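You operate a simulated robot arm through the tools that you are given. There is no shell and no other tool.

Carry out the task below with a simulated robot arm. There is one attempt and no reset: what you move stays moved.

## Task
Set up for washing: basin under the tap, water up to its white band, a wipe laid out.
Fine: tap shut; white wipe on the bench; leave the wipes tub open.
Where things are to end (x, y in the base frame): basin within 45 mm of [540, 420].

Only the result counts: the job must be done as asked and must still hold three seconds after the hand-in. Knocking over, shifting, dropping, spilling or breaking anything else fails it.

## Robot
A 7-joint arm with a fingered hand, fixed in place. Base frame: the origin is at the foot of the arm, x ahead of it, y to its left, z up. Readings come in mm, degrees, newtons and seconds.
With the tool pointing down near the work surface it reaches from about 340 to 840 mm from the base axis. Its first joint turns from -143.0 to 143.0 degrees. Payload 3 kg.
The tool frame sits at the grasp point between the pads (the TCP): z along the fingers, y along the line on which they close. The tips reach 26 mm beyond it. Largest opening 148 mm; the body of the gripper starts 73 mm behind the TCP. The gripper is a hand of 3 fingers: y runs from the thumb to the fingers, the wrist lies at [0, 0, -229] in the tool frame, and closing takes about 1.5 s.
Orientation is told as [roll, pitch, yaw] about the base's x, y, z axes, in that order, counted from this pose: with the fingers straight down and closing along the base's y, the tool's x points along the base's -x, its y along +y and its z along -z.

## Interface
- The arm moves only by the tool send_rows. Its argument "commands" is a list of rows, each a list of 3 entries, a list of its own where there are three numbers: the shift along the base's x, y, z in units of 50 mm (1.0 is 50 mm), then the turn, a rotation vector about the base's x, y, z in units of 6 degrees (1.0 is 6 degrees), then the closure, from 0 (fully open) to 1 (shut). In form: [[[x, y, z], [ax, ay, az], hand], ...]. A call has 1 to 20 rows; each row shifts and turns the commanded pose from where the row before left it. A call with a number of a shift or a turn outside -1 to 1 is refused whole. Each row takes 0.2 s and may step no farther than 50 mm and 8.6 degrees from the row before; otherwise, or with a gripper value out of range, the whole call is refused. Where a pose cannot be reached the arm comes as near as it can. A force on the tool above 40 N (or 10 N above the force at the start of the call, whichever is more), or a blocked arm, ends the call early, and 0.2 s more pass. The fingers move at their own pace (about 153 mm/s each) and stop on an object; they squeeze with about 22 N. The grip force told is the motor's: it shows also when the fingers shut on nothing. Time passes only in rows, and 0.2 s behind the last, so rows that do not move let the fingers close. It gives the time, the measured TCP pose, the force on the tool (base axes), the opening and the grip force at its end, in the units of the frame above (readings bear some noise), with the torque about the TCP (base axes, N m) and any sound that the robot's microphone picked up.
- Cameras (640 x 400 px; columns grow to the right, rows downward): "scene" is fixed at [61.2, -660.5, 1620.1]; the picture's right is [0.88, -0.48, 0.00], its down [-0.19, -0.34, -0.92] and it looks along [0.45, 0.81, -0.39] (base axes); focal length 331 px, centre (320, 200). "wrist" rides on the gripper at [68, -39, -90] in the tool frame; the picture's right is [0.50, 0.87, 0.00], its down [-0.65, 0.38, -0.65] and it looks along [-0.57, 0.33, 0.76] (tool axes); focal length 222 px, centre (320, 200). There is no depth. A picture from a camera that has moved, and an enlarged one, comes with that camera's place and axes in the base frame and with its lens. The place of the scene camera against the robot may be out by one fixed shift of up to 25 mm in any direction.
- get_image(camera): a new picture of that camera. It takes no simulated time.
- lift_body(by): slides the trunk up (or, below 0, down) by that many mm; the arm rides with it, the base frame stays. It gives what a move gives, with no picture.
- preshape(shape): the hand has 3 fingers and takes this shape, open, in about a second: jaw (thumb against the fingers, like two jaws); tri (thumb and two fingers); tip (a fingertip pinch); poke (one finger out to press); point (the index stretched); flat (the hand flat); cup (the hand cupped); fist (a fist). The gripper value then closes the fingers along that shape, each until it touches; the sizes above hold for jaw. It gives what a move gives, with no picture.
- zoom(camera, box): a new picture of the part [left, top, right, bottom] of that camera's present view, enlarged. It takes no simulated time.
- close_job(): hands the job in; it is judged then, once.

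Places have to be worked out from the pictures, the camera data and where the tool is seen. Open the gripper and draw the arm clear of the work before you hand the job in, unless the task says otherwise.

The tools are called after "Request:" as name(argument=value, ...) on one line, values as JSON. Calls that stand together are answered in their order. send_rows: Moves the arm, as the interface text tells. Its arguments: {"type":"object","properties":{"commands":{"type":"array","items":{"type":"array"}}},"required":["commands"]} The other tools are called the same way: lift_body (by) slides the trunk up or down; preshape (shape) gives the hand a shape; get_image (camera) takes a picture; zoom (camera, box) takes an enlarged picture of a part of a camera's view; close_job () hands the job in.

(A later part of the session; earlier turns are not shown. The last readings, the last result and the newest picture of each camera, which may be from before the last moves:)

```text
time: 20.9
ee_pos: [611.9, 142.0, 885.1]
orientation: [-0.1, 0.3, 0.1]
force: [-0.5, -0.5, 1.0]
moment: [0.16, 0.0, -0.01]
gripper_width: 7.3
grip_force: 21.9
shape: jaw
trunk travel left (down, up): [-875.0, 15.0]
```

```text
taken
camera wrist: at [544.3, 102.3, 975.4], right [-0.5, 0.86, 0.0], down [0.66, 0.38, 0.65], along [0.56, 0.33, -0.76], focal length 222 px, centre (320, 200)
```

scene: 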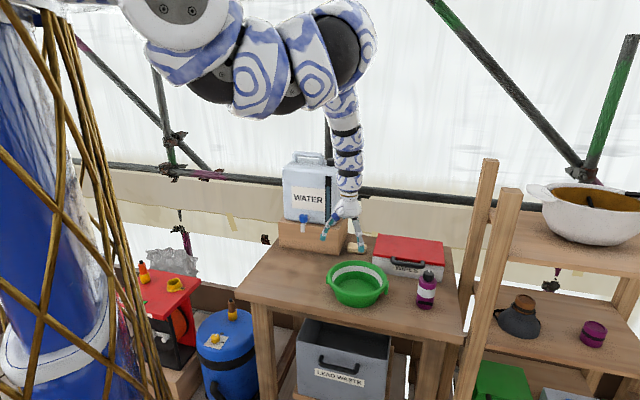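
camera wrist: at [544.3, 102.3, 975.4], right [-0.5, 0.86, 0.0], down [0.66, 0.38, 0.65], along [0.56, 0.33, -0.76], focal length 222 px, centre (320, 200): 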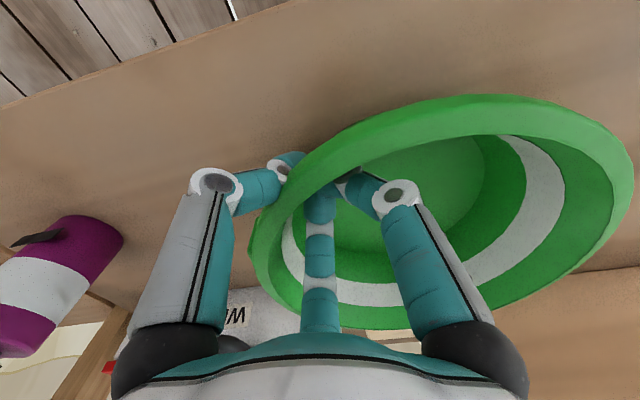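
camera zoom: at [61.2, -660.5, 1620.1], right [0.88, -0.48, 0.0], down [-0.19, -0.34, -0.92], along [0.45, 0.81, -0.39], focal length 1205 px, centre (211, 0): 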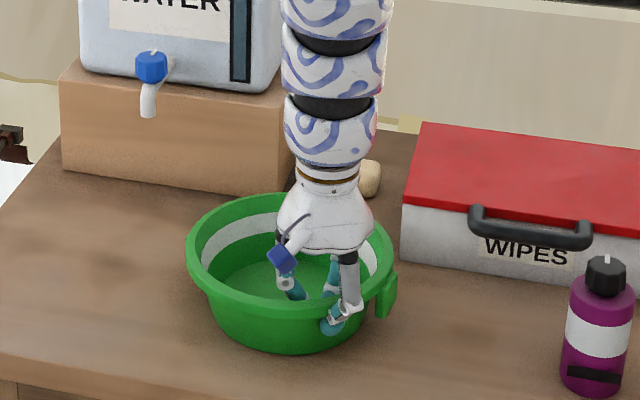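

The basin follows. I continue another 90 mm along the same line and look again.

Request:
send_rows(commands=[[[-0.18, 0.44, 0], [0, 0, 0], 1], [[-0.18, 0.44, 0], [0, 0, 0], 1], [[-0.18, 0.44, 0], [0, 0, 0], 1], [[-0.18, 0.44, 0], [0, 0, 0], 1], [[0, 0, 0], [0, 0, 0], 1]])

Request:
zoom(camera="scene", box=[260, 190, 400, 300])

Request:
get_image(camera="wrist")

```text
time: 22.1
ee_pos: [575.8, 229.9, 885.8]
orientation: [0.0, 0.1, 0.1]
force: [0.7, 1.0, -0.7]
moment: [0.15, 0.01, -0.04]
gripper_width: 7.1
grip_force: 22.3
shape: jaw
trunk travel left (down, up): [-875.0, 15.0]
```

```text
3.64 times, centred on (330, 245) of scene
camera zoom: at [61.2, -660.5, 1620.1], right [0.88, -0.48, 0.0], down [-0.19, -0.34, -0.92], along [0.45, 0.81, -0.39], focal length 1205 px, centre (284, 36)
```

zoom: 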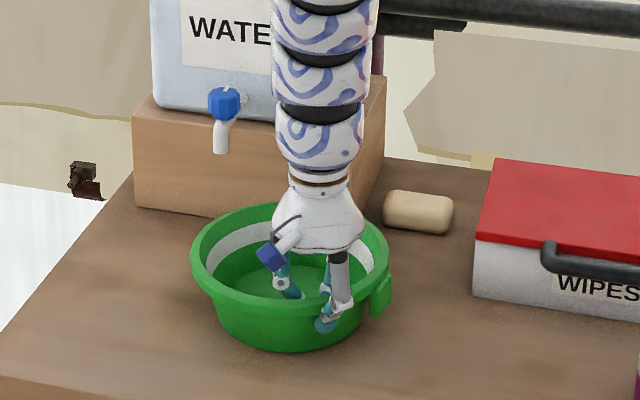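

```text
taken
camera wrist: at [508.6, 190.7, 975.6], right [-0.5, 0.86, 0.0], down [0.66, 0.38, 0.65], along [0.56, 0.33, -0.76], focal length 222 px, centre (320, 200)
```

wrist: 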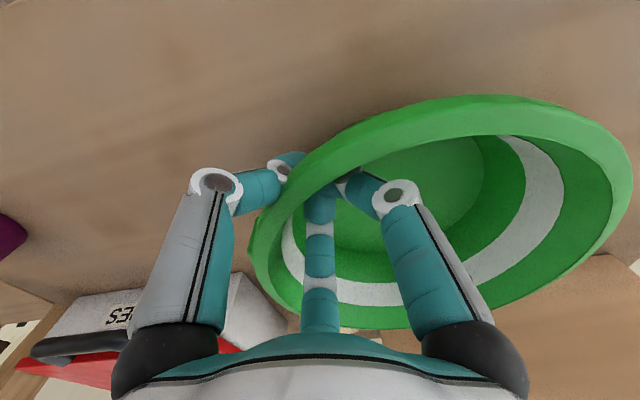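

The basin stays fixed in the hand and sits a little tilted. I slide it the remaining ~100 mm so its centre should come near (537, 413), staying shy of the wooden block.

Request:
send_rows(commands=[[[-0.23, 0.44, 0], [0, 0, 0], 1], [[-0.23, 0.44, 0], [0, 0, 0], 1], [[-0.23, 0.44, 0], [0, 0, 0], 1], [[-0.2, 0.4, 0], [0, 0, 0], 1], [[0, 0, 0], [0, 0, 0], 1]])

Request:
zoom(camera="scene", box=[240, 190, 380, 300])

Request:
get_image(camera="wrist")

```text
time: 23.3
ee_pos: [531.4, 314.8, 888.5]
orientation: [-0.1, 0.2, 0.1]
force: [0.0, 0.6, -0.2]
moment: [0.12, -0.01, -0.01]
gripper_width: 7.2
grip_force: 21.6
shape: jaw
trunk travel left (down, up): [-875.0, 15.0]
```

```text
3.64 times, centred on (310, 245) of scene
camera zoom: at [61.2, -660.5, 1620.1], right [0.88, -0.48, 0.0], down [-0.19, -0.34, -0.92], along [0.45, 0.81, -0.39], focal length 1205 px, centre (356, 36)
```

zoom: 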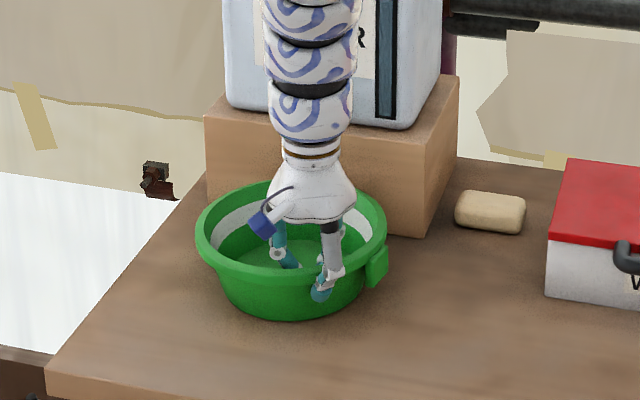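

```text
taken
camera wrist: at [464.6, 275.6, 976.2], right [-0.5, 0.86, 0.0], down [0.66, 0.38, 0.65], along [0.56, 0.33, -0.76], focal length 222 px, centre (320, 200)
```

wrist: 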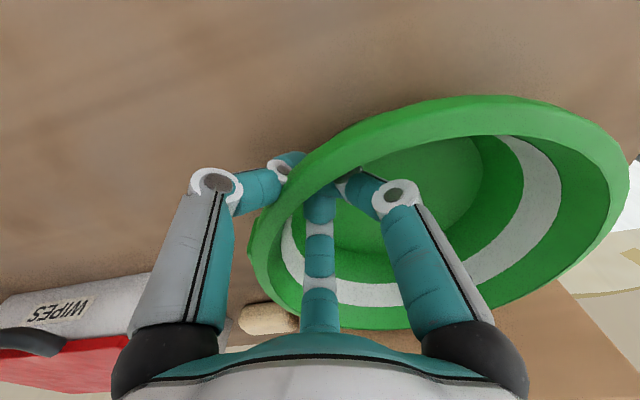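

I lower gently to let the raised side of the basin settle, and watch the force.

Request:
send_rows(commands=[[[0, 0, -0.08], [0, 0, 0], 1], [[0, 0, -0.08], [0, 0, 0], 1], [[0, 0, -0.08], [0, 0, 0], 1], [[0, 0, 0], [0, 0, 0], 1]])

Request:
zoom(camera="scene", box=[260, 220, 360, 300])

Request:
get_image(camera="wrist")

```text
time: 24.3
ee_pos: [530.9, 316.4, 874.8]
orientation: [0.2, 0.0, 0.0]
force: [2.3, -0.2, 38.4]
moment: [0.1, 0.04, 0.08]
gripper_width: 9.2
grip_force: 21.8
shape: jaw
trunk travel left (down, up): [-875.0, 15.0]
```

```text
5.00 times, centred on (310, 260) of scene
camera zoom: at [61.2, -660.5, 1620.1], right [0.88, -0.48, 0.0], down [-0.19, -0.34, -0.92], along [0.45, 0.81, -0.39], focal length 1657 px, centre (370, -100)
```

zoom: 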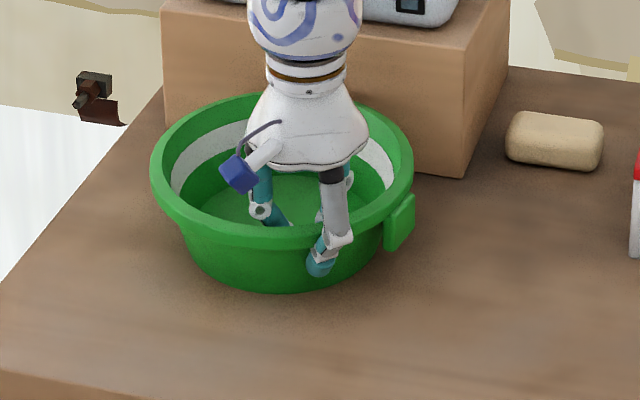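

```text
taken
camera wrist: at [463.1, 275.8, 965.2], right [-0.5, 0.87, 0.0], down [0.65, 0.38, 0.65], along [0.57, 0.33, -0.76], focal length 222 px, centre (320, 200)
```

wrist: 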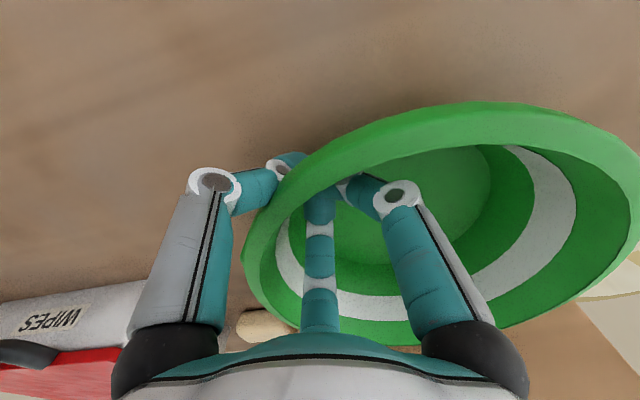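

The force of 38 N shows the basin is now pressed flat on the bench. I ease up by 5 mm and open the hand part way.

Request:
send_rows(commands=[[[0, 0, 0.1], [0, 0, 0], 1], [[0, 0, 0], [0, 0, 0], 0.8], [[0, 0, 0], [0, 0, 0], 0.62], [[0, 0, 0], [0, 0, 0], 0.62], [[0, 0, 0], [0, 0, 0], 0.62]])

Request:
zoom(camera="scene", box=[260, 220, 360, 300])

Request:
get_image(camera="wrist")

```text
time: 25.5
ee_pos: [530.5, 315.5, 878.6]
orientation: [-0.2, 0.1, 0.0]
force: [0.7, 1.4, 0.0]
moment: [-0.04, 0.04, -0.01]
gripper_width: 55.8
grip_force: 0.0
shape: jaw
trunk travel left (down, up): [-875.0, 15.0]
```

```text
5.00 times, centred on (310, 260) of scene
camera zoom: at [61.2, -660.5, 1620.1], right [0.88, -0.48, 0.0], down [-0.19, -0.34, -0.92], along [0.45, 0.81, -0.39], focal length 1657 px, centre (370, -100)
```

zoom: 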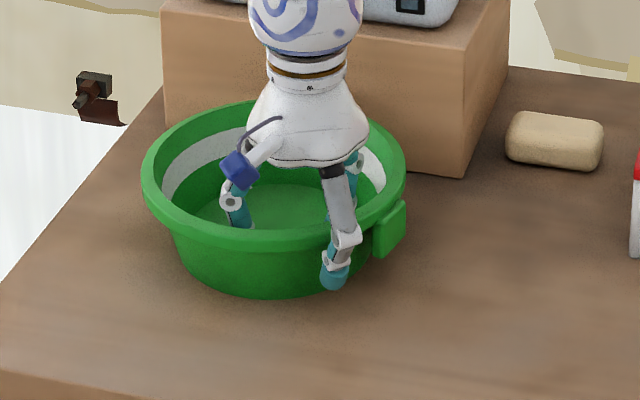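

```text
taken
camera wrist: at [463.5, 275.8, 968.5], right [-0.5, 0.86, 0.0], down [0.66, 0.38, 0.65], along [0.56, 0.33, -0.76], focal length 222 px, centre (320, 200)
```

wrist: 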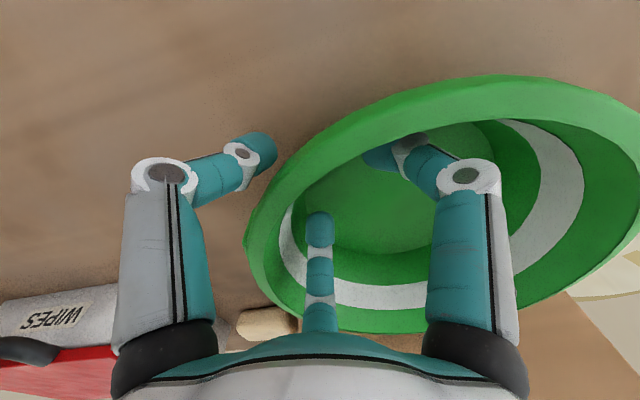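

The basin is released and standing near the block. I raise the hand straight up clear of the rim and look.

Request:
send_rows(commands=[[[0, 0, 0.3], [0, 0, 0], 0.62], [[0, 0, 0.4], [0, 0, 0], 0.62], [[0, 0, 0.5], [0, 0, 0], 0.62], [[0, 0, 0.5], [0, 0, 0], 0.62], [[0.5, -0.3, 0.5], [0, 0, 0], 0.62], [[0.5, -0.3, 0.5], [0, 0, 0], 0.62]])

Request:
zoom(camera="scene", box=[240, 190, 380, 300])

Request:
get_image(camera="wrist")

```text
time: 26.9
ee_pos: [580.8, 284.5, 1013.9]
orientation: [-0.2, 0.1, 0.1]
force: [-0.2, -0.1, 0.3]
moment: [-0.01, 0.01, -0.05]
gripper_width: 55.7
grip_force: 0.1
shape: jaw
trunk travel left (down, up): [-875.0, 15.0]
```

```text
3.64 times, centred on (310, 245) of scene
camera zoom: at [61.2, -660.5, 1620.1], right [0.88, -0.48, 0.0], down [-0.19, -0.34, -0.92], along [0.45, 0.81, -0.39], focal length 1205 px, centre (356, 36)
```

zoom: 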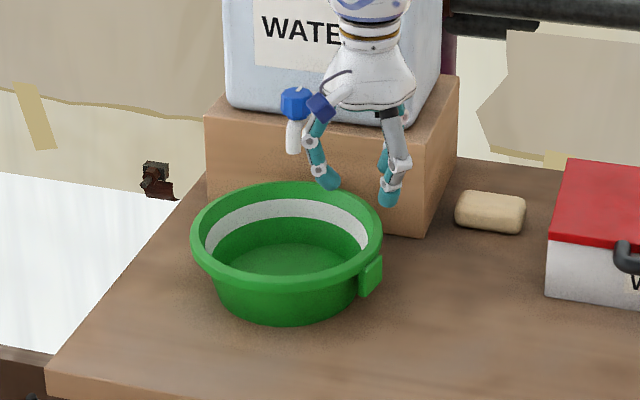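

```text
taken
camera wrist: at [514.4, 245.1, 1104.5], right [-0.5, 0.86, 0.0], down [0.66, 0.38, 0.65], along [0.56, 0.33, -0.76], focal length 222 px, centre (320, 200)
```

wrist: 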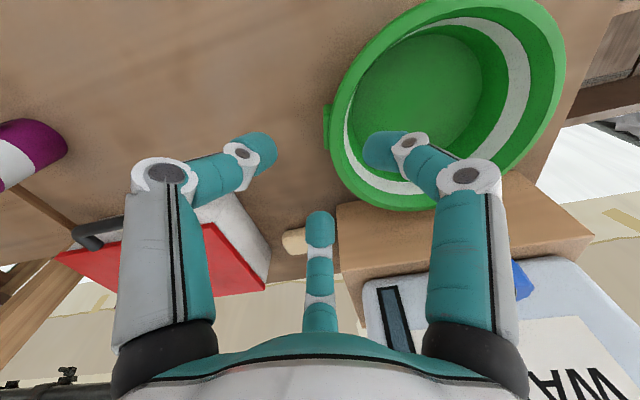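

By my estimate the basin centre is somewhere between (527, 416) and (538, 392), so I zoom in for a more exact reading before deciding on a correction.

Request:
zoom(camera="wrist", box=[310, 0, 630, 220])

Request:
zoom(camera="scene", box=[265, 200, 365, 290])

```text
1.82 times, centred on (470, 110) of wrist
camera zoom: at [514.4, 245.1, 1104.5], right [-0.5, 0.86, 0.0], down [0.66, 0.38, 0.65], along [0.56, 0.33, -0.76], focal length 404 px, centre (47, 364)
```

zoom: 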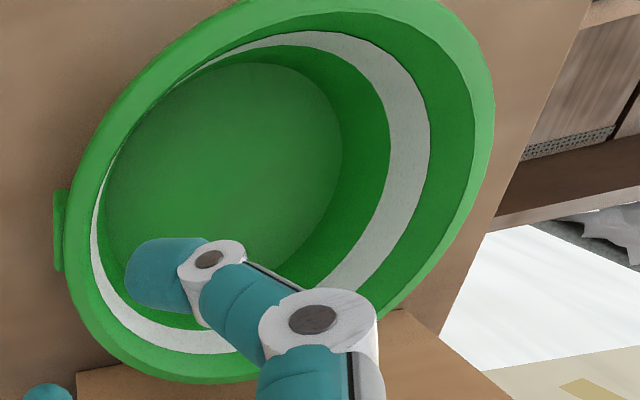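

```text
4.44 times, centred on (315, 245) of scene
camera zoom: at [61.2, -660.5, 1620.1], right [0.88, -0.48, 0.0], down [-0.19, -0.34, -0.92], along [0.45, 0.81, -0.39], focal length 1473 px, centre (342, 0)
```

zoom: 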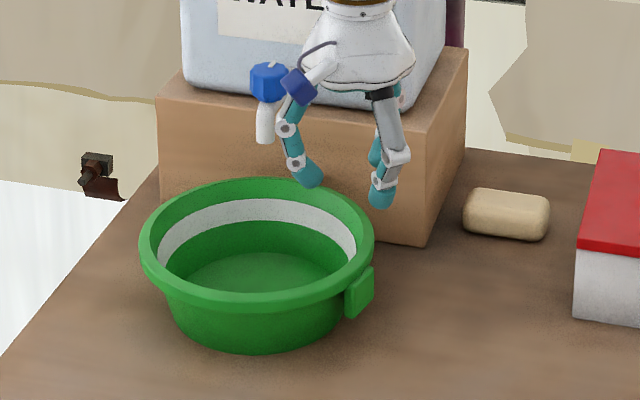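

A six-point fit gives the basin centre at about (536, 397), 23 mm from the goal but the spout would be 76 mm off its centre. I'll push the basin about 20 mm in +y with closed fingers from its robot side, so first I come down beside it.

Request:
send_rows(commands=[[[-0.1, -0.85, -0.2], [0, 0, 0], 1], [[-0.2, 0, -0.6], [0, 0, 0], 1], [[-0.3, 0, -0.6], [0, 0, 0], 1], [[-0.2, 0.1, -0.6], [0, 0, 0], 1], [[-0.1, 0.1, -0.4], [0, 0, 0], 1], [[0, 0, 0], [0, 0, 0], 1], [[0, 0, 0], [0, 0, 0], 1]])

Request:
zoom(camera="scene", box=[265, 200, 365, 290])

Request:
get_image(camera="wrist")

```text
time: 28.5
ee_pos: [537.7, 251.2, 892.9]
orientation: [-0.1, 0.1, 0.2]
force: [-0.8, -0.1, 0.5]
moment: [-0.01, 0.0, 0.0]
gripper_width: 0.0
grip_force: 22.3
shape: jaw
trunk travel left (down, up): [-875.0, 15.0]
```

```text
4.44 times, centred on (315, 245) of scene
camera zoom: at [61.2, -660.5, 1620.1], right [0.88, -0.48, 0.0], down [-0.19, -0.34, -0.92], along [0.45, 0.81, -0.39], focal length 1473 px, centre (342, 0)
```

zoom: 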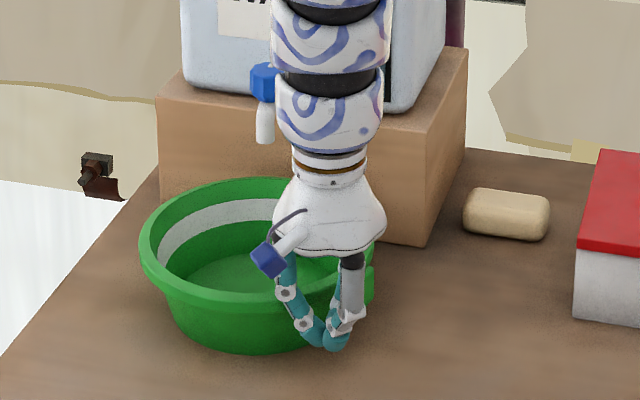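

```text
taken
camera wrist: at [470.0, 212.3, 984.1], right [-0.5, 0.86, 0.0], down [0.66, 0.38, 0.65], along [0.56, 0.33, -0.76], focal length 222 px, centre (320, 200)
```

wrist: 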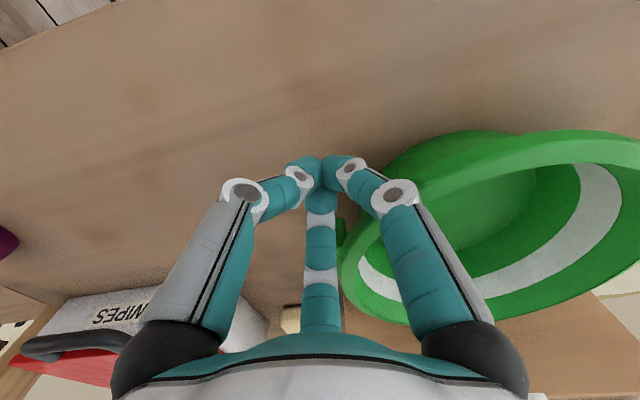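

The closed fingertips are beside the basin's robot-side lip. I lower 8 mm and push in +y in small steps.

Request:
send_rows(commands=[[[0, 0, -0.16], [0, 0, 0], 1], [[0, 0.25, 0], [0, 0, 0], 1], [[0, 0.2, 0], [0, 0, 0], 1], [[0, 0.15, 0], [0, 0, 0], 1], [[0, 0.15, 0], [0, 0, 0], 1], [[0, 0, 0], [0, 0, 0], 1]])

Request:
zoom(camera="scene", box=[265, 200, 365, 290])

Request:
get_image(camera="wrist")

```text
time: 29.9
ee_pos: [537.6, 289.7, 885.5]
orientation: [-0.1, 0.0, 0.1]
force: [-0.4, -0.7, 0.5]
moment: [0.01, 0.01, 0.01]
gripper_width: 0.3
grip_force: 22.1
shape: jaw
trunk travel left (down, up): [-875.0, 15.0]
```

```text
4.44 times, centred on (315, 245) of scene
camera zoom: at [61.2, -660.5, 1620.1], right [0.88, -0.48, 0.0], down [-0.19, -0.34, -0.92], along [0.45, 0.81, -0.39], focal length 1473 px, centre (342, 0)
```

zoom: 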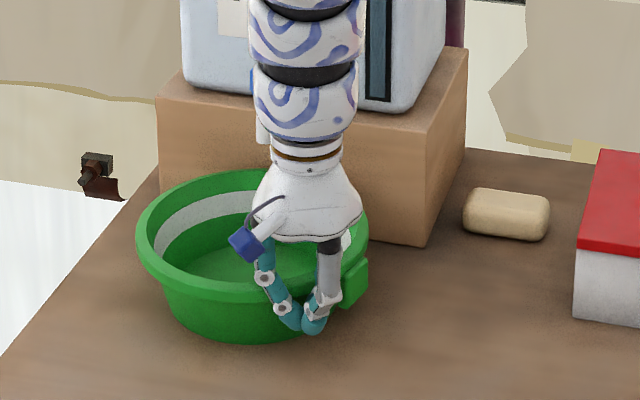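

```text
taken
camera wrist: at [470.1, 251.5, 975.8], right [-0.5, 0.86, 0.0], down [0.66, 0.38, 0.65], along [0.56, 0.33, -0.76], focal length 222 px, centre (320, 200)
```

wrist: 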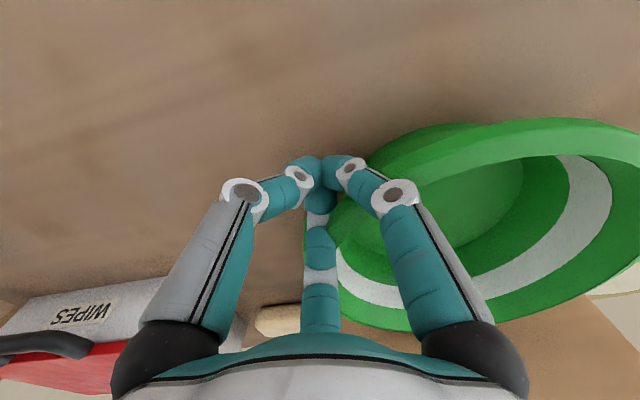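

The basin has moved about 15 mm as wanted, with its centre now near (538, 413). I push 4 mm further, back off, and go up for a measuring view.

Request:
send_rows(commands=[[[0, 0.09, 0], [0, 0, 0], 1], [[0, 0, 0], [0, 0, 0], 1], [[0, -0.6, 0], [0, 0, 0], 1], [[0, -0.4, 0.5], [0, 0, 0], 1], [[0.3, 0, 0.9], [0, 0, 0], 1], [[0.4, 0, 0.9], [0, 0, 0], 1], [[0.3, 0.4, 0.5], [0, 0, 0], 1], [[0, 0.5, 0], [0, 0, 0], 1]])

Request:
zoom(camera="scene", box=[265, 200, 365, 290])

Request:
get_image(camera="wrist")

```text
time: 31.7
ee_pos: [585.3, 290.5, 1023.9]
orientation: [0.0, 0.0, 0.2]
force: [-0.7, -0.1, 0.0]
moment: [0.01, 0.04, 0.03]
gripper_width: 0.0
grip_force: 21.6
shape: jaw
trunk travel left (down, up): [-875.0, 15.0]
```

```text
4.44 times, centred on (315, 245) of scene
camera zoom: at [61.2, -660.5, 1620.1], right [0.88, -0.48, 0.0], down [-0.19, -0.34, -0.92], along [0.45, 0.81, -0.39], focal length 1473 px, centre (342, 0)
```

zoom: 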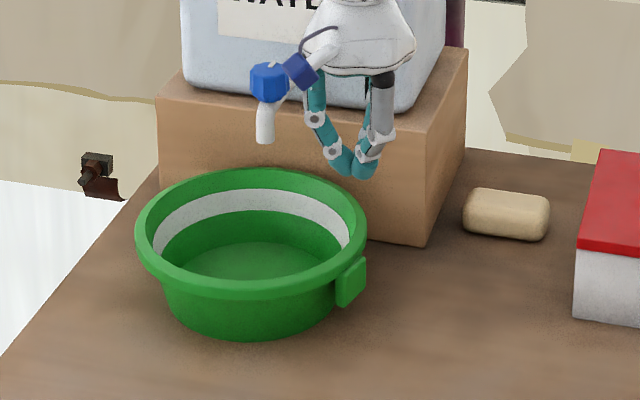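

```text
taken
camera wrist: at [518.8, 251.2, 1114.1], right [-0.5, 0.86, 0.0], down [0.65, 0.38, 0.65], along [0.56, 0.33, -0.76], focal length 222 px, centre (320, 200)
```

wrist: 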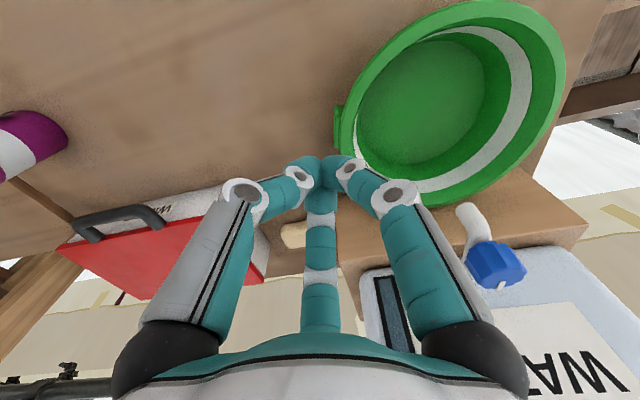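

Now both the basin and the tap are clearly visible from the wrist; I zoom to measure both.

Request:
zoom(camera="wrist", box=[420, 180, 560, 300])

Request:
zoom(camera="wrist", box=[320, 0, 600, 220])

Request:
zoom(camera="scene", box=[290, 205, 330, 240])

```text
3.33 times, centred on (490, 240) of wrist
camera zoom: at [518.8, 251.2, 1114.1], right [-0.5, 0.86, 0.0], down [0.65, 0.38, 0.65], along [0.56, 0.33, -0.76], focal length 740 px, centre (-247, 67)
```

zoom: 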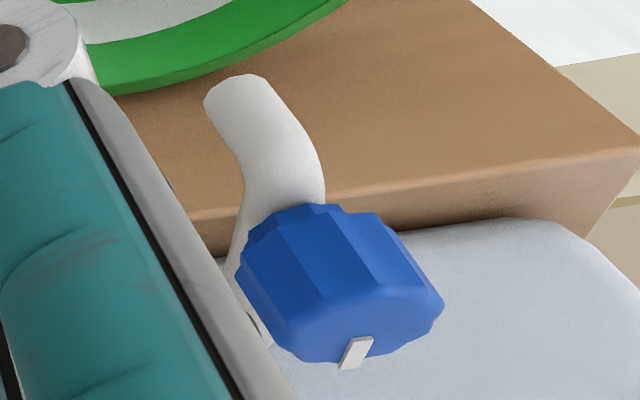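

```text
1.82 times, centred on (460, 110) of wrist
camera zoom: at [518.8, 251.2, 1114.1], right [-0.5, 0.86, 0.0], down [0.65, 0.38, 0.65], along [0.56, 0.33, -0.76], focal length 404 px, centre (66, 364)
```

zoom: 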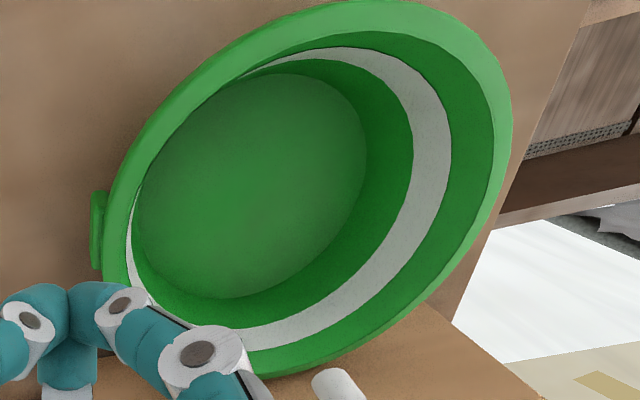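

```text
11.43 times, centred on (310, 222) of scene
camera zoom: at [61.2, -660.5, 1620.1], right [0.88, -0.48, 0.0], down [-0.19, -0.34, -0.92], along [0.45, 0.81, -0.39], focal length 3788 px, centre (434, -57)
```

zoom: 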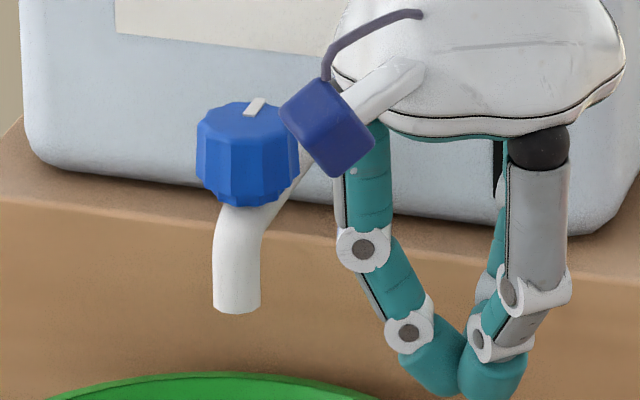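

Basin centre is now about (540, 413), 7 mm from the goal with about 10 mm clearance to the block, and the spout at (578, 461) is well inside it. Next I go above the knob, around (585, 459), with the hand half open and yaw about -30°.

Request:
send_rows(commands=[[[0, 0.3, 0.6], [0, 0, -1], 0.5], [[0, 0.6, 0.5], [0, 0, -1], 0.5], [[0, 0.8, 0.2], [0, 0, -1], 0.5], [[0, 0.8, 0.1], [0, 0, -1], 0.5], [[0, 0.8, 0], [0, 0, -1], 0.5], [[0, 0, 0], [0, 0, 0], 0.5]])

Request:
get_image(camera="wrist")

Request:
zoom(camera="scene", box=[250, 130, 390, 270])

```text
time: 33.1
ee_pos: [583.6, 458.0, 1098.2]
orientation: [-0.1, -0.1, -29.9]
force: [-1.2, -0.4, 0.6]
moment: [-0.06, -0.11, 0.02]
gripper_width: 74.2
grip_force: 0.0
shape: jaw
trunk travel left (down, up): [-875.0, 15.0]
```

```text
taken
camera wrist: at [506.0, 458.2, 1187.7], right [0.0, 1.0, 0.0], down [0.76, 0.0, 0.65], along [0.65, 0.0, -0.76], focal length 222 px, centre (320, 200)
```

wrist: 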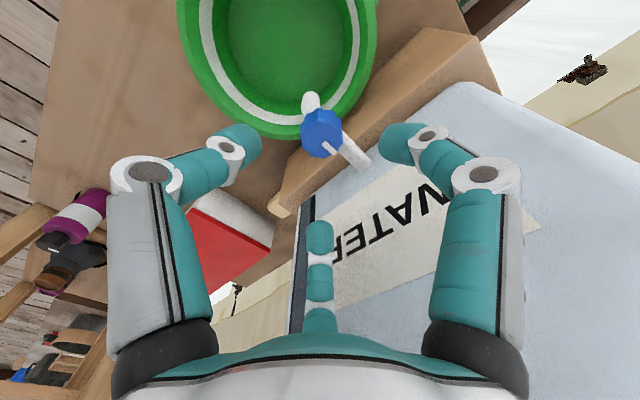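

```text
2.86 times, centred on (320, 200) of scene
camera zoom: at [61.2, -660.5, 1620.1], right [0.88, -0.48, 0.0], down [-0.19, -0.34, -0.92], along [0.45, 0.81, -0.39], focal length 947 px, centre (320, 200)
```

zoom: 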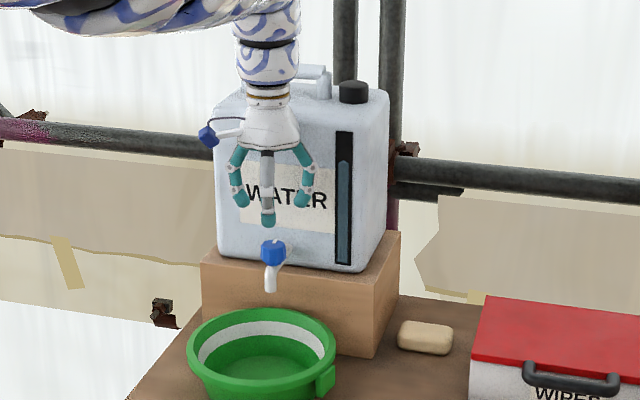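

The hand hangs right above the tap. I zoom in on the knob to centre on it and read its mark.

Request:
zoom(camera="wrist", box=[270, 70, 390, 190])

Request:
zoom(camera="scene", box=[290, 170, 330, 240])

```text
3.33 times, centred on (330, 130) of wrist
camera zoom: at [506.0, 458.2, 1187.7], right [0.0, 1.0, 0.0], down [0.76, 0.0, 0.65], along [0.65, 0.0, -0.76], focal length 740 px, centre (287, 433)
```

zoom: 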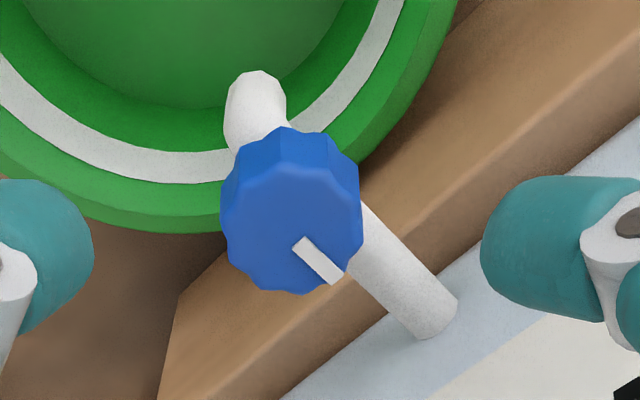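

```text
5.71 times, centred on (310, 205) of scene
camera zoom: at [61.2, -660.5, 1620.1], right [0.88, -0.48, 0.0], down [-0.19, -0.34, -0.92], along [0.45, 0.81, -0.39], focal length 1894 px, centre (377, 171)
```

zoom: 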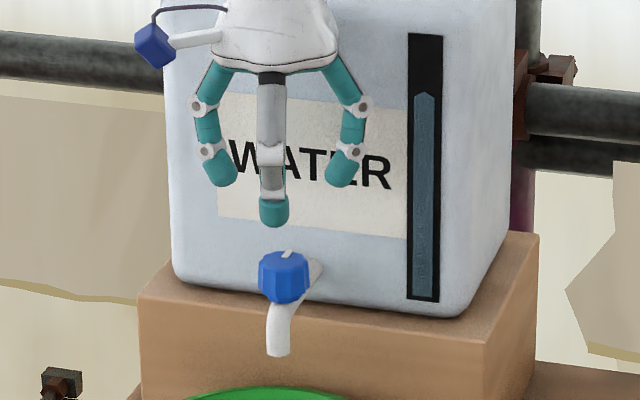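

The knob axis is at about (585, 459), 1–2 mm from the tool axis, and the mark lies along the pipe toward the container. I descend around the knob to TCP z about 1021.

Request:
send_rows(commands=[[[0.03, 0.03, -0.4], [0, 0, 0], 0.5], [[0, 0, -0.4], [0, 0, 0], 0.5], [[0, 0, -0.4], [0, 0, 0], 0.5], [[0, 0, -0.34], [0, 0, 0], 0.5], [[0, 0, 0], [0, 0, 0], 0.5]])

Request:
zoom(camera="wrist", box=[200, 60, 440, 260])

Request:
zoom(camera="scene", box=[280, 180, 340, 250])

```text
time: 34.3
ee_pos: [581.7, 448.4, 1044.4]
orientation: [-0.1, 0.1, -29.9]
force: [-0.8, 0.2, 0.4]
moment: [-0.03, -0.01, -0.01]
gripper_width: 74.1
grip_force: 0.1
shape: jaw
out of reach, approached as far as the arm can: row 2, 3, 4
trunk travel left (down, up): [-875.0, 15.0]
```

```text
2.00 times, centred on (320, 160) of wrist
camera zoom: at [504.0, 447.6, 1134.9], right [0.0, 1.0, 0.0], down [0.76, 0.0, 0.65], along [0.65, 0.0, -0.76], focal length 444 px, centre (320, 280)
```

zoom: 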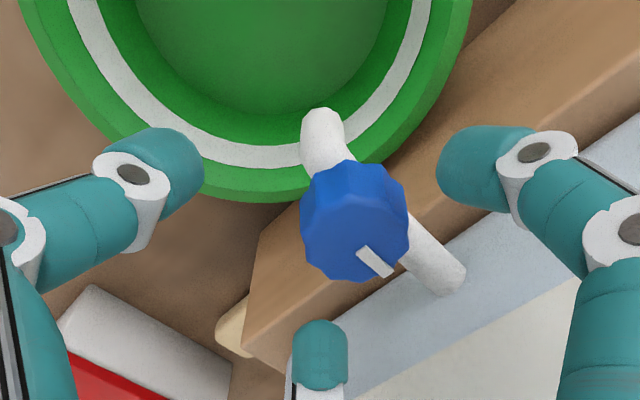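

```text
5.71 times, centred on (310, 215) of scene
camera zoom: at [61.2, -660.5, 1620.1], right [0.88, -0.48, 0.0], down [-0.19, -0.34, -0.92], along [0.45, 0.81, -0.39], focal length 1894 px, centre (377, 114)
```

zoom: 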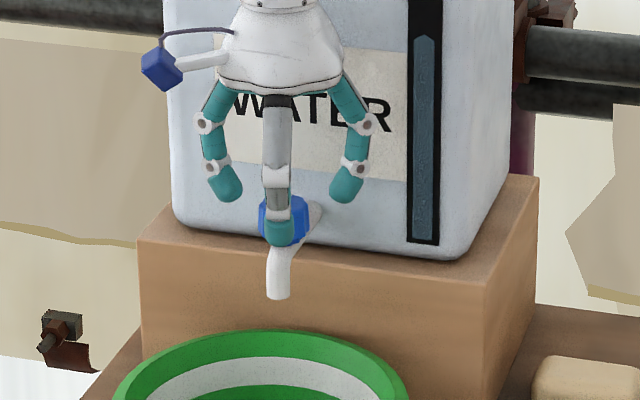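

The arm hit its limit on the way down, so I'll go back up 56 mm onto the knob axis and then lower the trunk instead.

Request:
send_rows(commands=[[[0, 0, 0.5], [0, 0, 0], 0.5], [[0.04, 0.12, 0.4], [0, 0, 0], 0.5], [[0.03, 0.1, 0.22], [0, 0, 0], 0.5], [[0, 0, 0], [0, 0, 0], 0.5]])

Request:
lift_body(by=-40)

Request:
zoom(camera="wrist", box=[200, 60, 440, 260])

```text
time: 35.3
ee_pos: [584.5, 458.6, 1101.2]
orientation: [0.0, 0.1, -29.9]
force: [0.6, 0.5, -0.2]
moment: [0.01, 0.04, -0.01]
gripper_width: 74.2
grip_force: 0.1
shape: jaw
trunk travel left (down, up): [-875.0, 15.0]
```

```text
time: 36.2
ee_pos: [585.7, 458.2, 1061.5]
orientation: [-0.1, 0.0, -29.8]
force: [0.6, 0.2, -0.4]
moment: [-0.02, 0.01, -0.01]
gripper_width: 73.9
grip_force: 0.1
shape: jaw
trunk travel left (down, up): [-835.0, 55.0]
```

```text
2.00 times, centred on (320, 160) of wrist
camera zoom: at [507.3, 457.5, 1151.6], right [0.0, 1.0, 0.0], down [0.76, 0.0, 0.65], along [0.65, 0.0, -0.76], focal length 444 px, centre (320, 280)
```

zoom: 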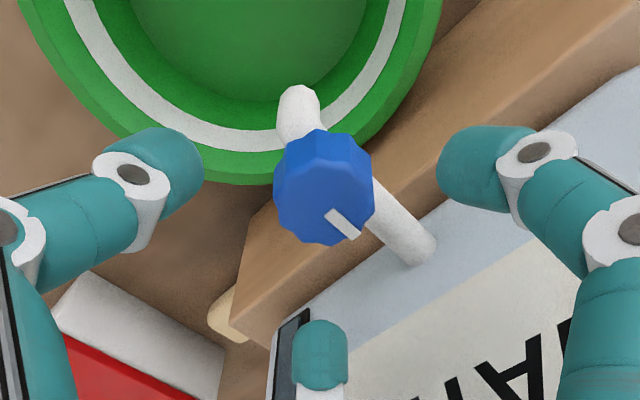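

The knob's top is at about (584.5, 459.3, 1023), straight below the tool. I lower the trunk by another 38 mm so the fingers surround it.

Request:
lift_body(by=-38)

Request:
zoom(camera="wrist", box=[200, 60, 440, 260])

Request:
zoom(camera="scene", box=[280, 180, 340, 250])

```text
time: 37.0
ee_pos: [584.9, 457.3, 1023.5]
orientation: [-0.1, 0.1, -29.9]
force: [-0.7, -0.6, -0.6]
moment: [0.0, 0.02, -0.02]
gripper_width: 73.8
grip_force: 0.1
shape: jaw
trunk travel left (down, up): [-797.0, 93.0]
```

```text
2.00 times, centred on (320, 160) of wrist
camera zoom: at [507.3, 457.4, 1113.6], right [0.0, 1.0, 0.0], down [0.76, 0.0, 0.65], along [0.65, 0.0, -0.76], focal length 444 px, centre (320, 280)
```

zoom: 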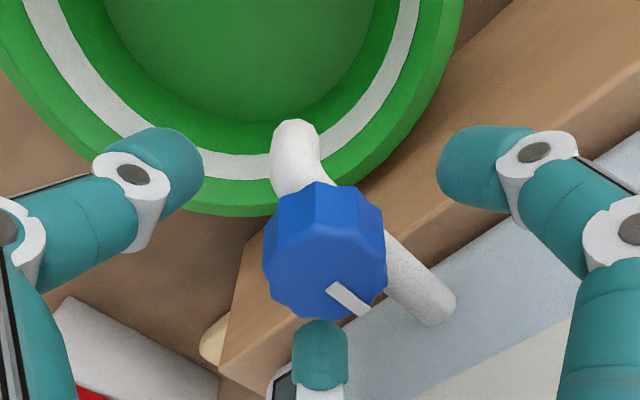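

```text
5.71 times, centred on (310, 215) of scene
camera zoom: at [61.2, -660.5, 1620.1], right [0.88, -0.48, 0.0], down [-0.19, -0.34, -0.92], along [0.45, 0.81, -0.39], focal length 1894 px, centre (377, 114)
```

zoom: 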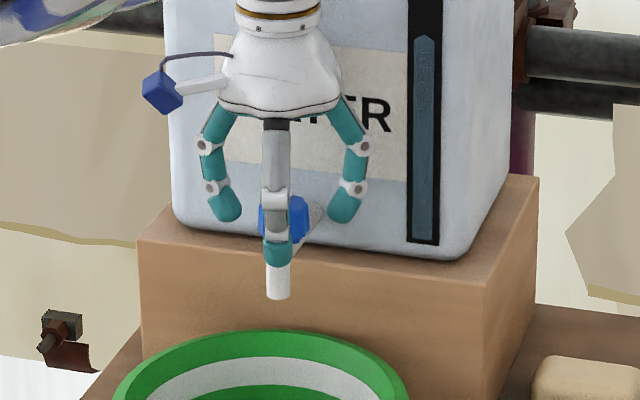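

The three fingers surround the knob. I close them on it, with a 2 mm correction in y.

Request:
send_rows(commands=[[[0, 0.04, 0], [0, 0, 0], 0.6], [[0, 0, 0], [0, 0, 0], 0.7], [[0, 0, 0], [0, 0, 0], 1], [[0, 0, 0], [0, 0, 0], 1], [[0, 0, 0], [0, 0, 0], 1], [[0, 0, 0], [0, 0, 0], 1]])

Request:
zoom(camera="wrist", box=[200, 60, 440, 260])

Request:
zoom(camera="scene", box=[280, 180, 340, 250])

```text
time: 38.4
ee_pos: [585.1, 459.4, 1023.1]
orientation: [-0.2, 0.1, -29.9]
force: [0.6, -0.9, -3.7]
moment: [-0.06, -0.01, -0.02]
gripper_width: 28.7
grip_force: 21.9
shape: jaw
trunk travel left (down, up): [-797.0, 93.0]
```

```text
2.00 times, centred on (320, 160) of wrist
camera zoom: at [507.8, 459.1, 1113.3], right [0.0, 1.0, 0.0], down [0.76, 0.0, 0.65], along [0.65, 0.0, -0.76], focal length 444 px, centre (320, 280)
```

zoom: 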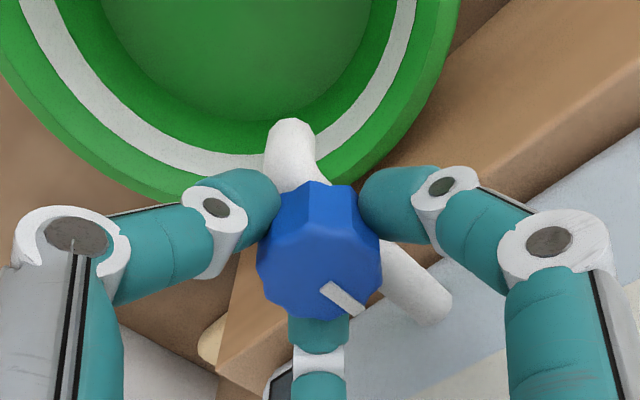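

```text
5.71 times, centred on (310, 215) of scene
camera zoom: at [61.2, -660.5, 1620.1], right [0.88, -0.48, 0.0], down [-0.19, -0.34, -0.92], along [0.45, 0.81, -0.39], focal length 1894 px, centre (377, 114)
```

zoom: 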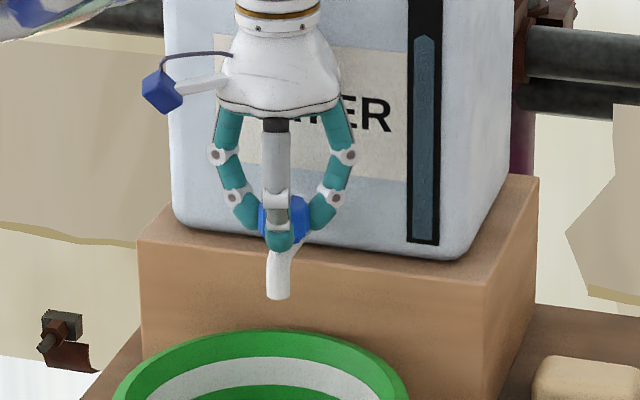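

The knob is gripped. I try turning it counter-clockwise by 12° first and watch the torque, the mark and any flow.

Request:
send_rows(commands=[[[0, 0, 0], [0, 0, 1], 1], [[0, 0, 0], [0, 0, 1], 1]])

Request:
zoom(camera="wrist", box=[200, 60, 440, 260])

Request:
zoom(camera="scene", box=[260, 190, 360, 290])

```text
time: 39.0
ee_pos: [584.9, 460.5, 1022.9]
orientation: [-0.1, 0.1, -17.8]
force: [-2.9, -0.7, -2.3]
moment: [-0.05, 0.02, -0.27]
gripper_width: 28.7
grip_force: 21.8
shape: jaw
trunk travel left (down, up): [-797.0, 93.0]
```

```text
2.00 times, centred on (320, 160) of wrist
camera zoom: at [508.5, 443.5, 1113.3], right [-0.21, 0.98, 0.0], down [0.74, 0.16, 0.65], along [0.64, 0.14, -0.76], focal length 444 px, centre (320, 280)
```

zoom: 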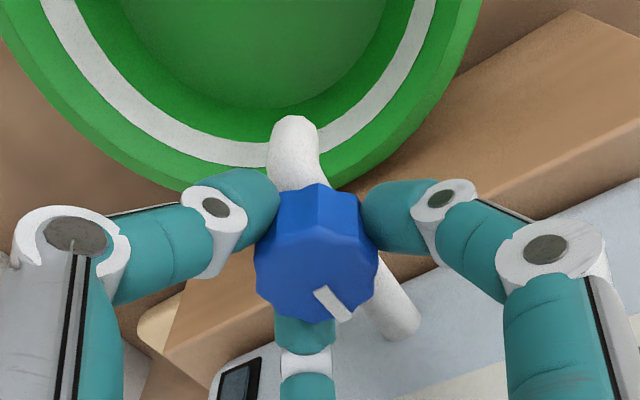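

```text
4.00 times, centred on (310, 240) of scene
camera zoom: at [61.2, -660.5, 1620.1], right [0.88, -0.48, 0.0], down [-0.19, -0.34, -0.92], along [0.45, 0.81, -0.39], focal length 1326 px, centre (360, 40)
```

zoom: 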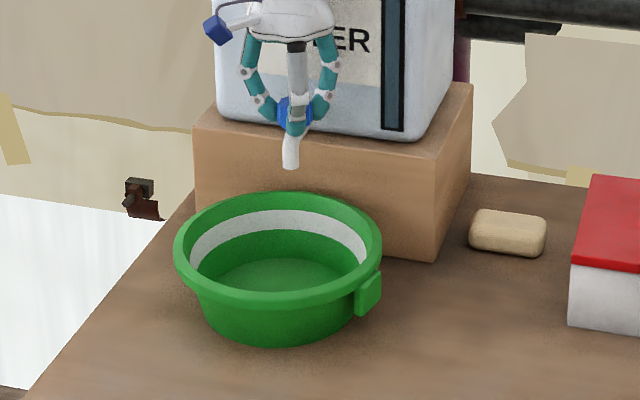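

The knob turns with the hand (friction about 0.27 N m) but nothing flows yet. I turn a further 18° counter-clockwise.

Request:
send_rows(commands=[[[0, 0, 0], [0, 0, 1], 1], [[0, 0, 0], [0, 0, 1], 1], [[0, 0, 0], [0, 0, 1], 1]])

Request:
zoom(camera="wrist", box=[200, 60, 440, 260])

Request:
zoom(camera="scene", box=[260, 190, 360, 290])

```text
time: 39.8
ee_pos: [583.1, 458.9, 1023.7]
orientation: [-0.2, 0.2, 0.3]
force: [-14.5, -4.4, -6.3]
moment: [-0.18, 0.26, -0.54]
gripper_width: 27.8
grip_force: 21.9
shape: jaw
trunk travel left (down, up): [-797.0, 93.0]
```

```text
2.00 times, centred on (320, 160) of wrist
camera zoom: at [515.9, 420.3, 1113.1], right [-0.5, 0.86, 0.0], down [0.66, 0.38, 0.65], along [0.56, 0.33, -0.76], focal length 444 px, centre (320, 280)
```

zoom: 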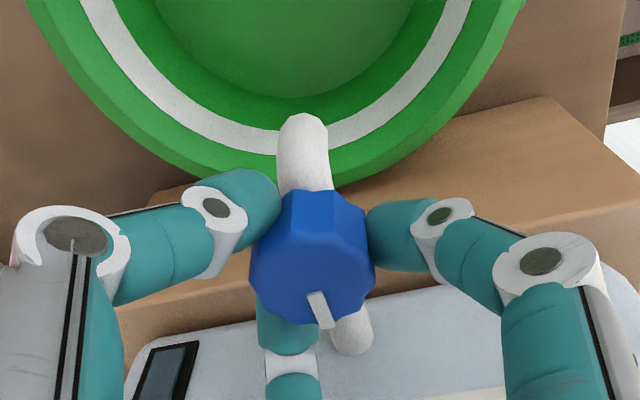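

```text
4.00 times, centred on (310, 240) of scene
camera zoom: at [61.2, -660.5, 1620.1], right [0.88, -0.48, 0.0], down [-0.19, -0.34, -0.92], along [0.45, 0.81, -0.39], focal length 1326 px, centre (360, 40)
```

zoom: 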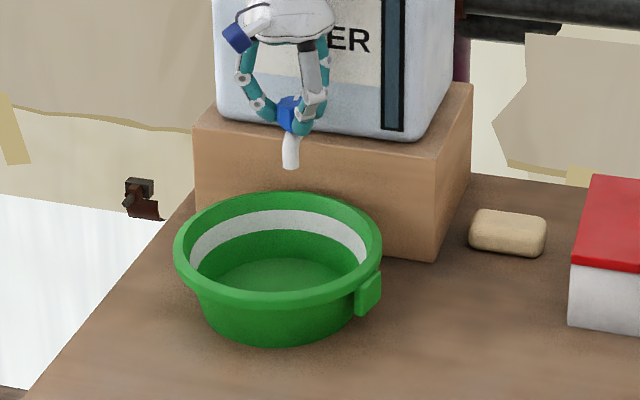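

The torque rose to 0.54 N m with a side force and the fingers slipped, so counter-clockwise seems blocked. I turn back clockwise in steps, watching torque and mark.

Request:
send_rows(commands=[[[0.03, 0, 0], [0, 0, -1], 1], [[0, 0, 0], [0, 0, -1], 1], [[0, 0, 0], [0, 0, -1], 1]])

Request:
zoom(camera="wrist", box=[200, 60, 440, 260])

Request:
zoom(camera="scene", box=[260, 190, 360, 290])

```text
time: 40.6
ee_pos: [587.2, 460.4, 1023.8]
orientation: [0.0, 0.1, -18.1]
force: [-8.9, -1.3, -8.3]
moment: [-0.03, 0.24, -0.07]
gripper_width: 28.0
grip_force: 22.1
shape: jaw
trunk travel left (down, up): [-797.0, 93.0]
```

```text
2.00 times, centred on (320, 160) of wrist
camera zoom: at [510.7, 443.6, 1113.7], right [-0.21, 0.98, 0.0], down [0.74, 0.16, 0.65], along [0.64, 0.14, -0.76], focal length 444 px, centre (320, 280)
```

zoom: 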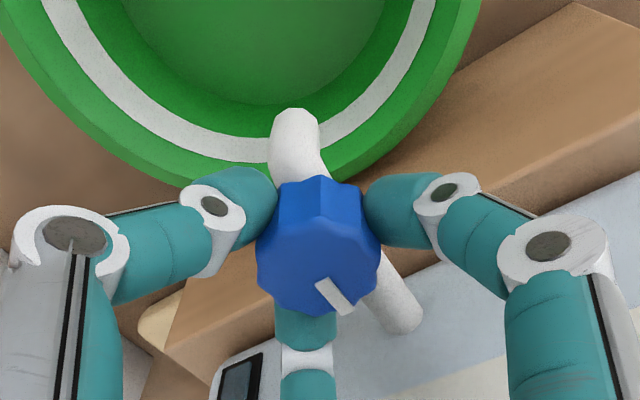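

```text
4.00 times, centred on (310, 240) of scene
camera zoom: at [61.2, -660.5, 1620.1], right [0.88, -0.48, 0.0], down [-0.19, -0.34, -0.92], along [0.45, 0.81, -0.39], focal length 1326 px, centre (360, 40)
```

zoom: 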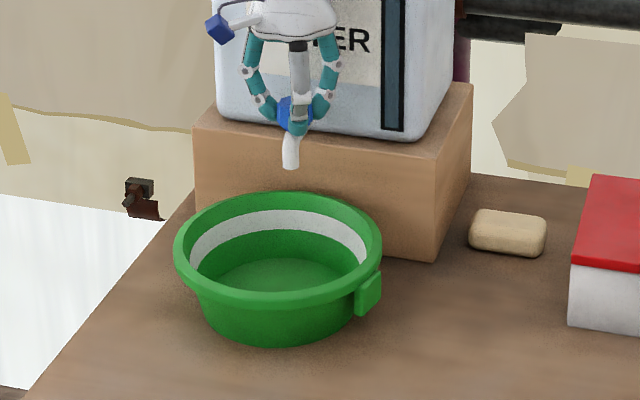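

I continue clockwise and look closer at the knob's mark.

Request:
send_rows(commands=[[[-0.03, 0, 0], [0, 0, -1], 1], [[0, 0, 0], [0, 0, -1], 1], [[0, 0, 0], [0, 0, -1], 1]])

Request:
zoom(camera="wrist", box=[260, 130, 400, 240])

Request:
zoom(camera="scene", box=[260, 190, 360, 290])

```text
time: 41.4
ee_pos: [586.0, 458.5, 1024.0]
orientation: [-0.1, 0.0, -36.0]
force: [2.1, 0.9, -6.9]
moment: [0.11, 0.02, 0.02]
gripper_width: 27.6
grip_force: 21.9
shape: jaw
trunk travel left (down, up): [-797.0, 93.0]
```

```text
3.64 times, centred on (330, 185) of wrist
camera zoom: at [509.1, 467.3, 1113.7], right [0.1, 0.99, 0.0], down [0.75, -0.08, 0.65], along [0.65, -0.07, -0.76], focal length 808 px, centre (284, 254)
```

zoom: 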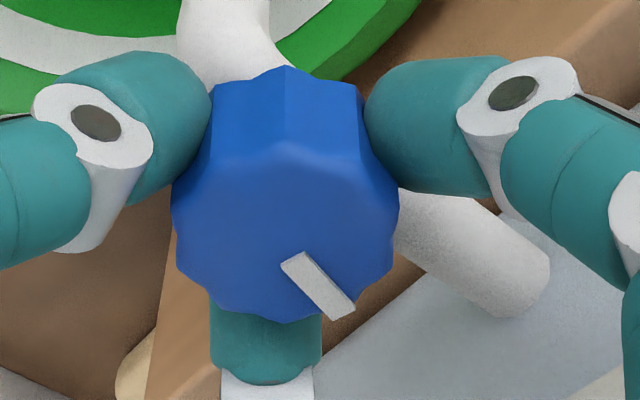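

```text
4.00 times, centred on (310, 240) of scene
camera zoom: at [61.2, -660.5, 1620.1], right [0.88, -0.48, 0.0], down [-0.19, -0.34, -0.92], along [0.45, 0.81, -0.39], focal length 1326 px, centre (360, 40)
```

zoom: 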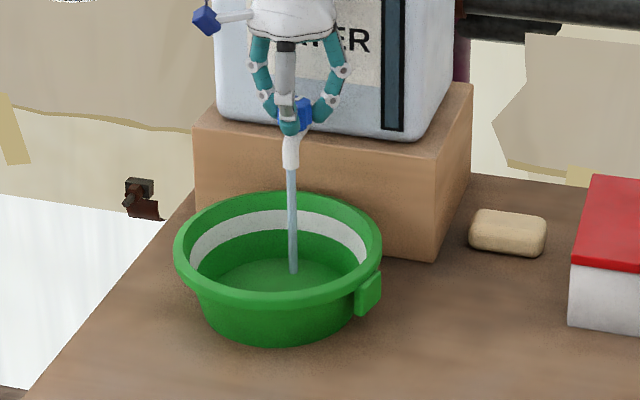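

Water is running now: clockwise opens the tap, and the stream lands inside the basin. I keep hold of the knob and wait about a second to gauge the filling rate.

Request:
send_rows(commands=[[[0, 0, 0], [0, 0, 0], 1], [[0, 0, 0], [0, 0, 0], 1], [[0, 0, 0], [0, 0, 0], 1], [[0, 0, 0], [0, 0, 0], 1]])

Request:
zoom(camera="scene", box=[265, 205, 365, 285])

```text
time: 42.4
ee_pos: [585.6, 460.3, 1022.9]
orientation: [-0.1, 0.0, -36.0]
force: [5.7, 0.0, -3.1]
moment: [0.03, -0.07, 0.03]
gripper_width: 27.8
grip_force: 22.4
shape: jaw
trunk travel left (down, up): [-797.0, 93.0]
```

```text
5.00 times, centred on (315, 245) of scene
camera zoom: at [61.2, -660.5, 1620.1], right [0.88, -0.48, 0.0], down [-0.19, -0.34, -0.92], along [0.45, 0.81, -0.39], focal length 1657 px, centre (345, -25)
```

zoom: 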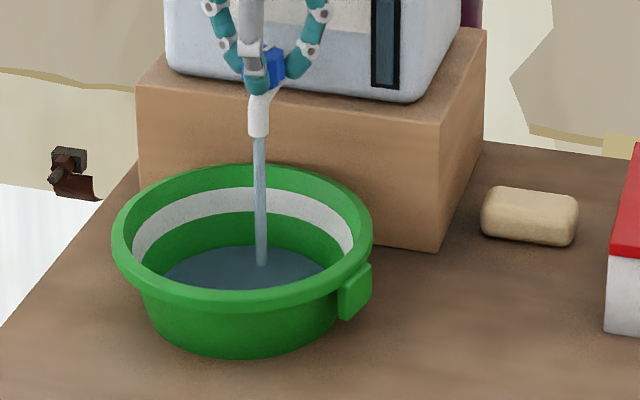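

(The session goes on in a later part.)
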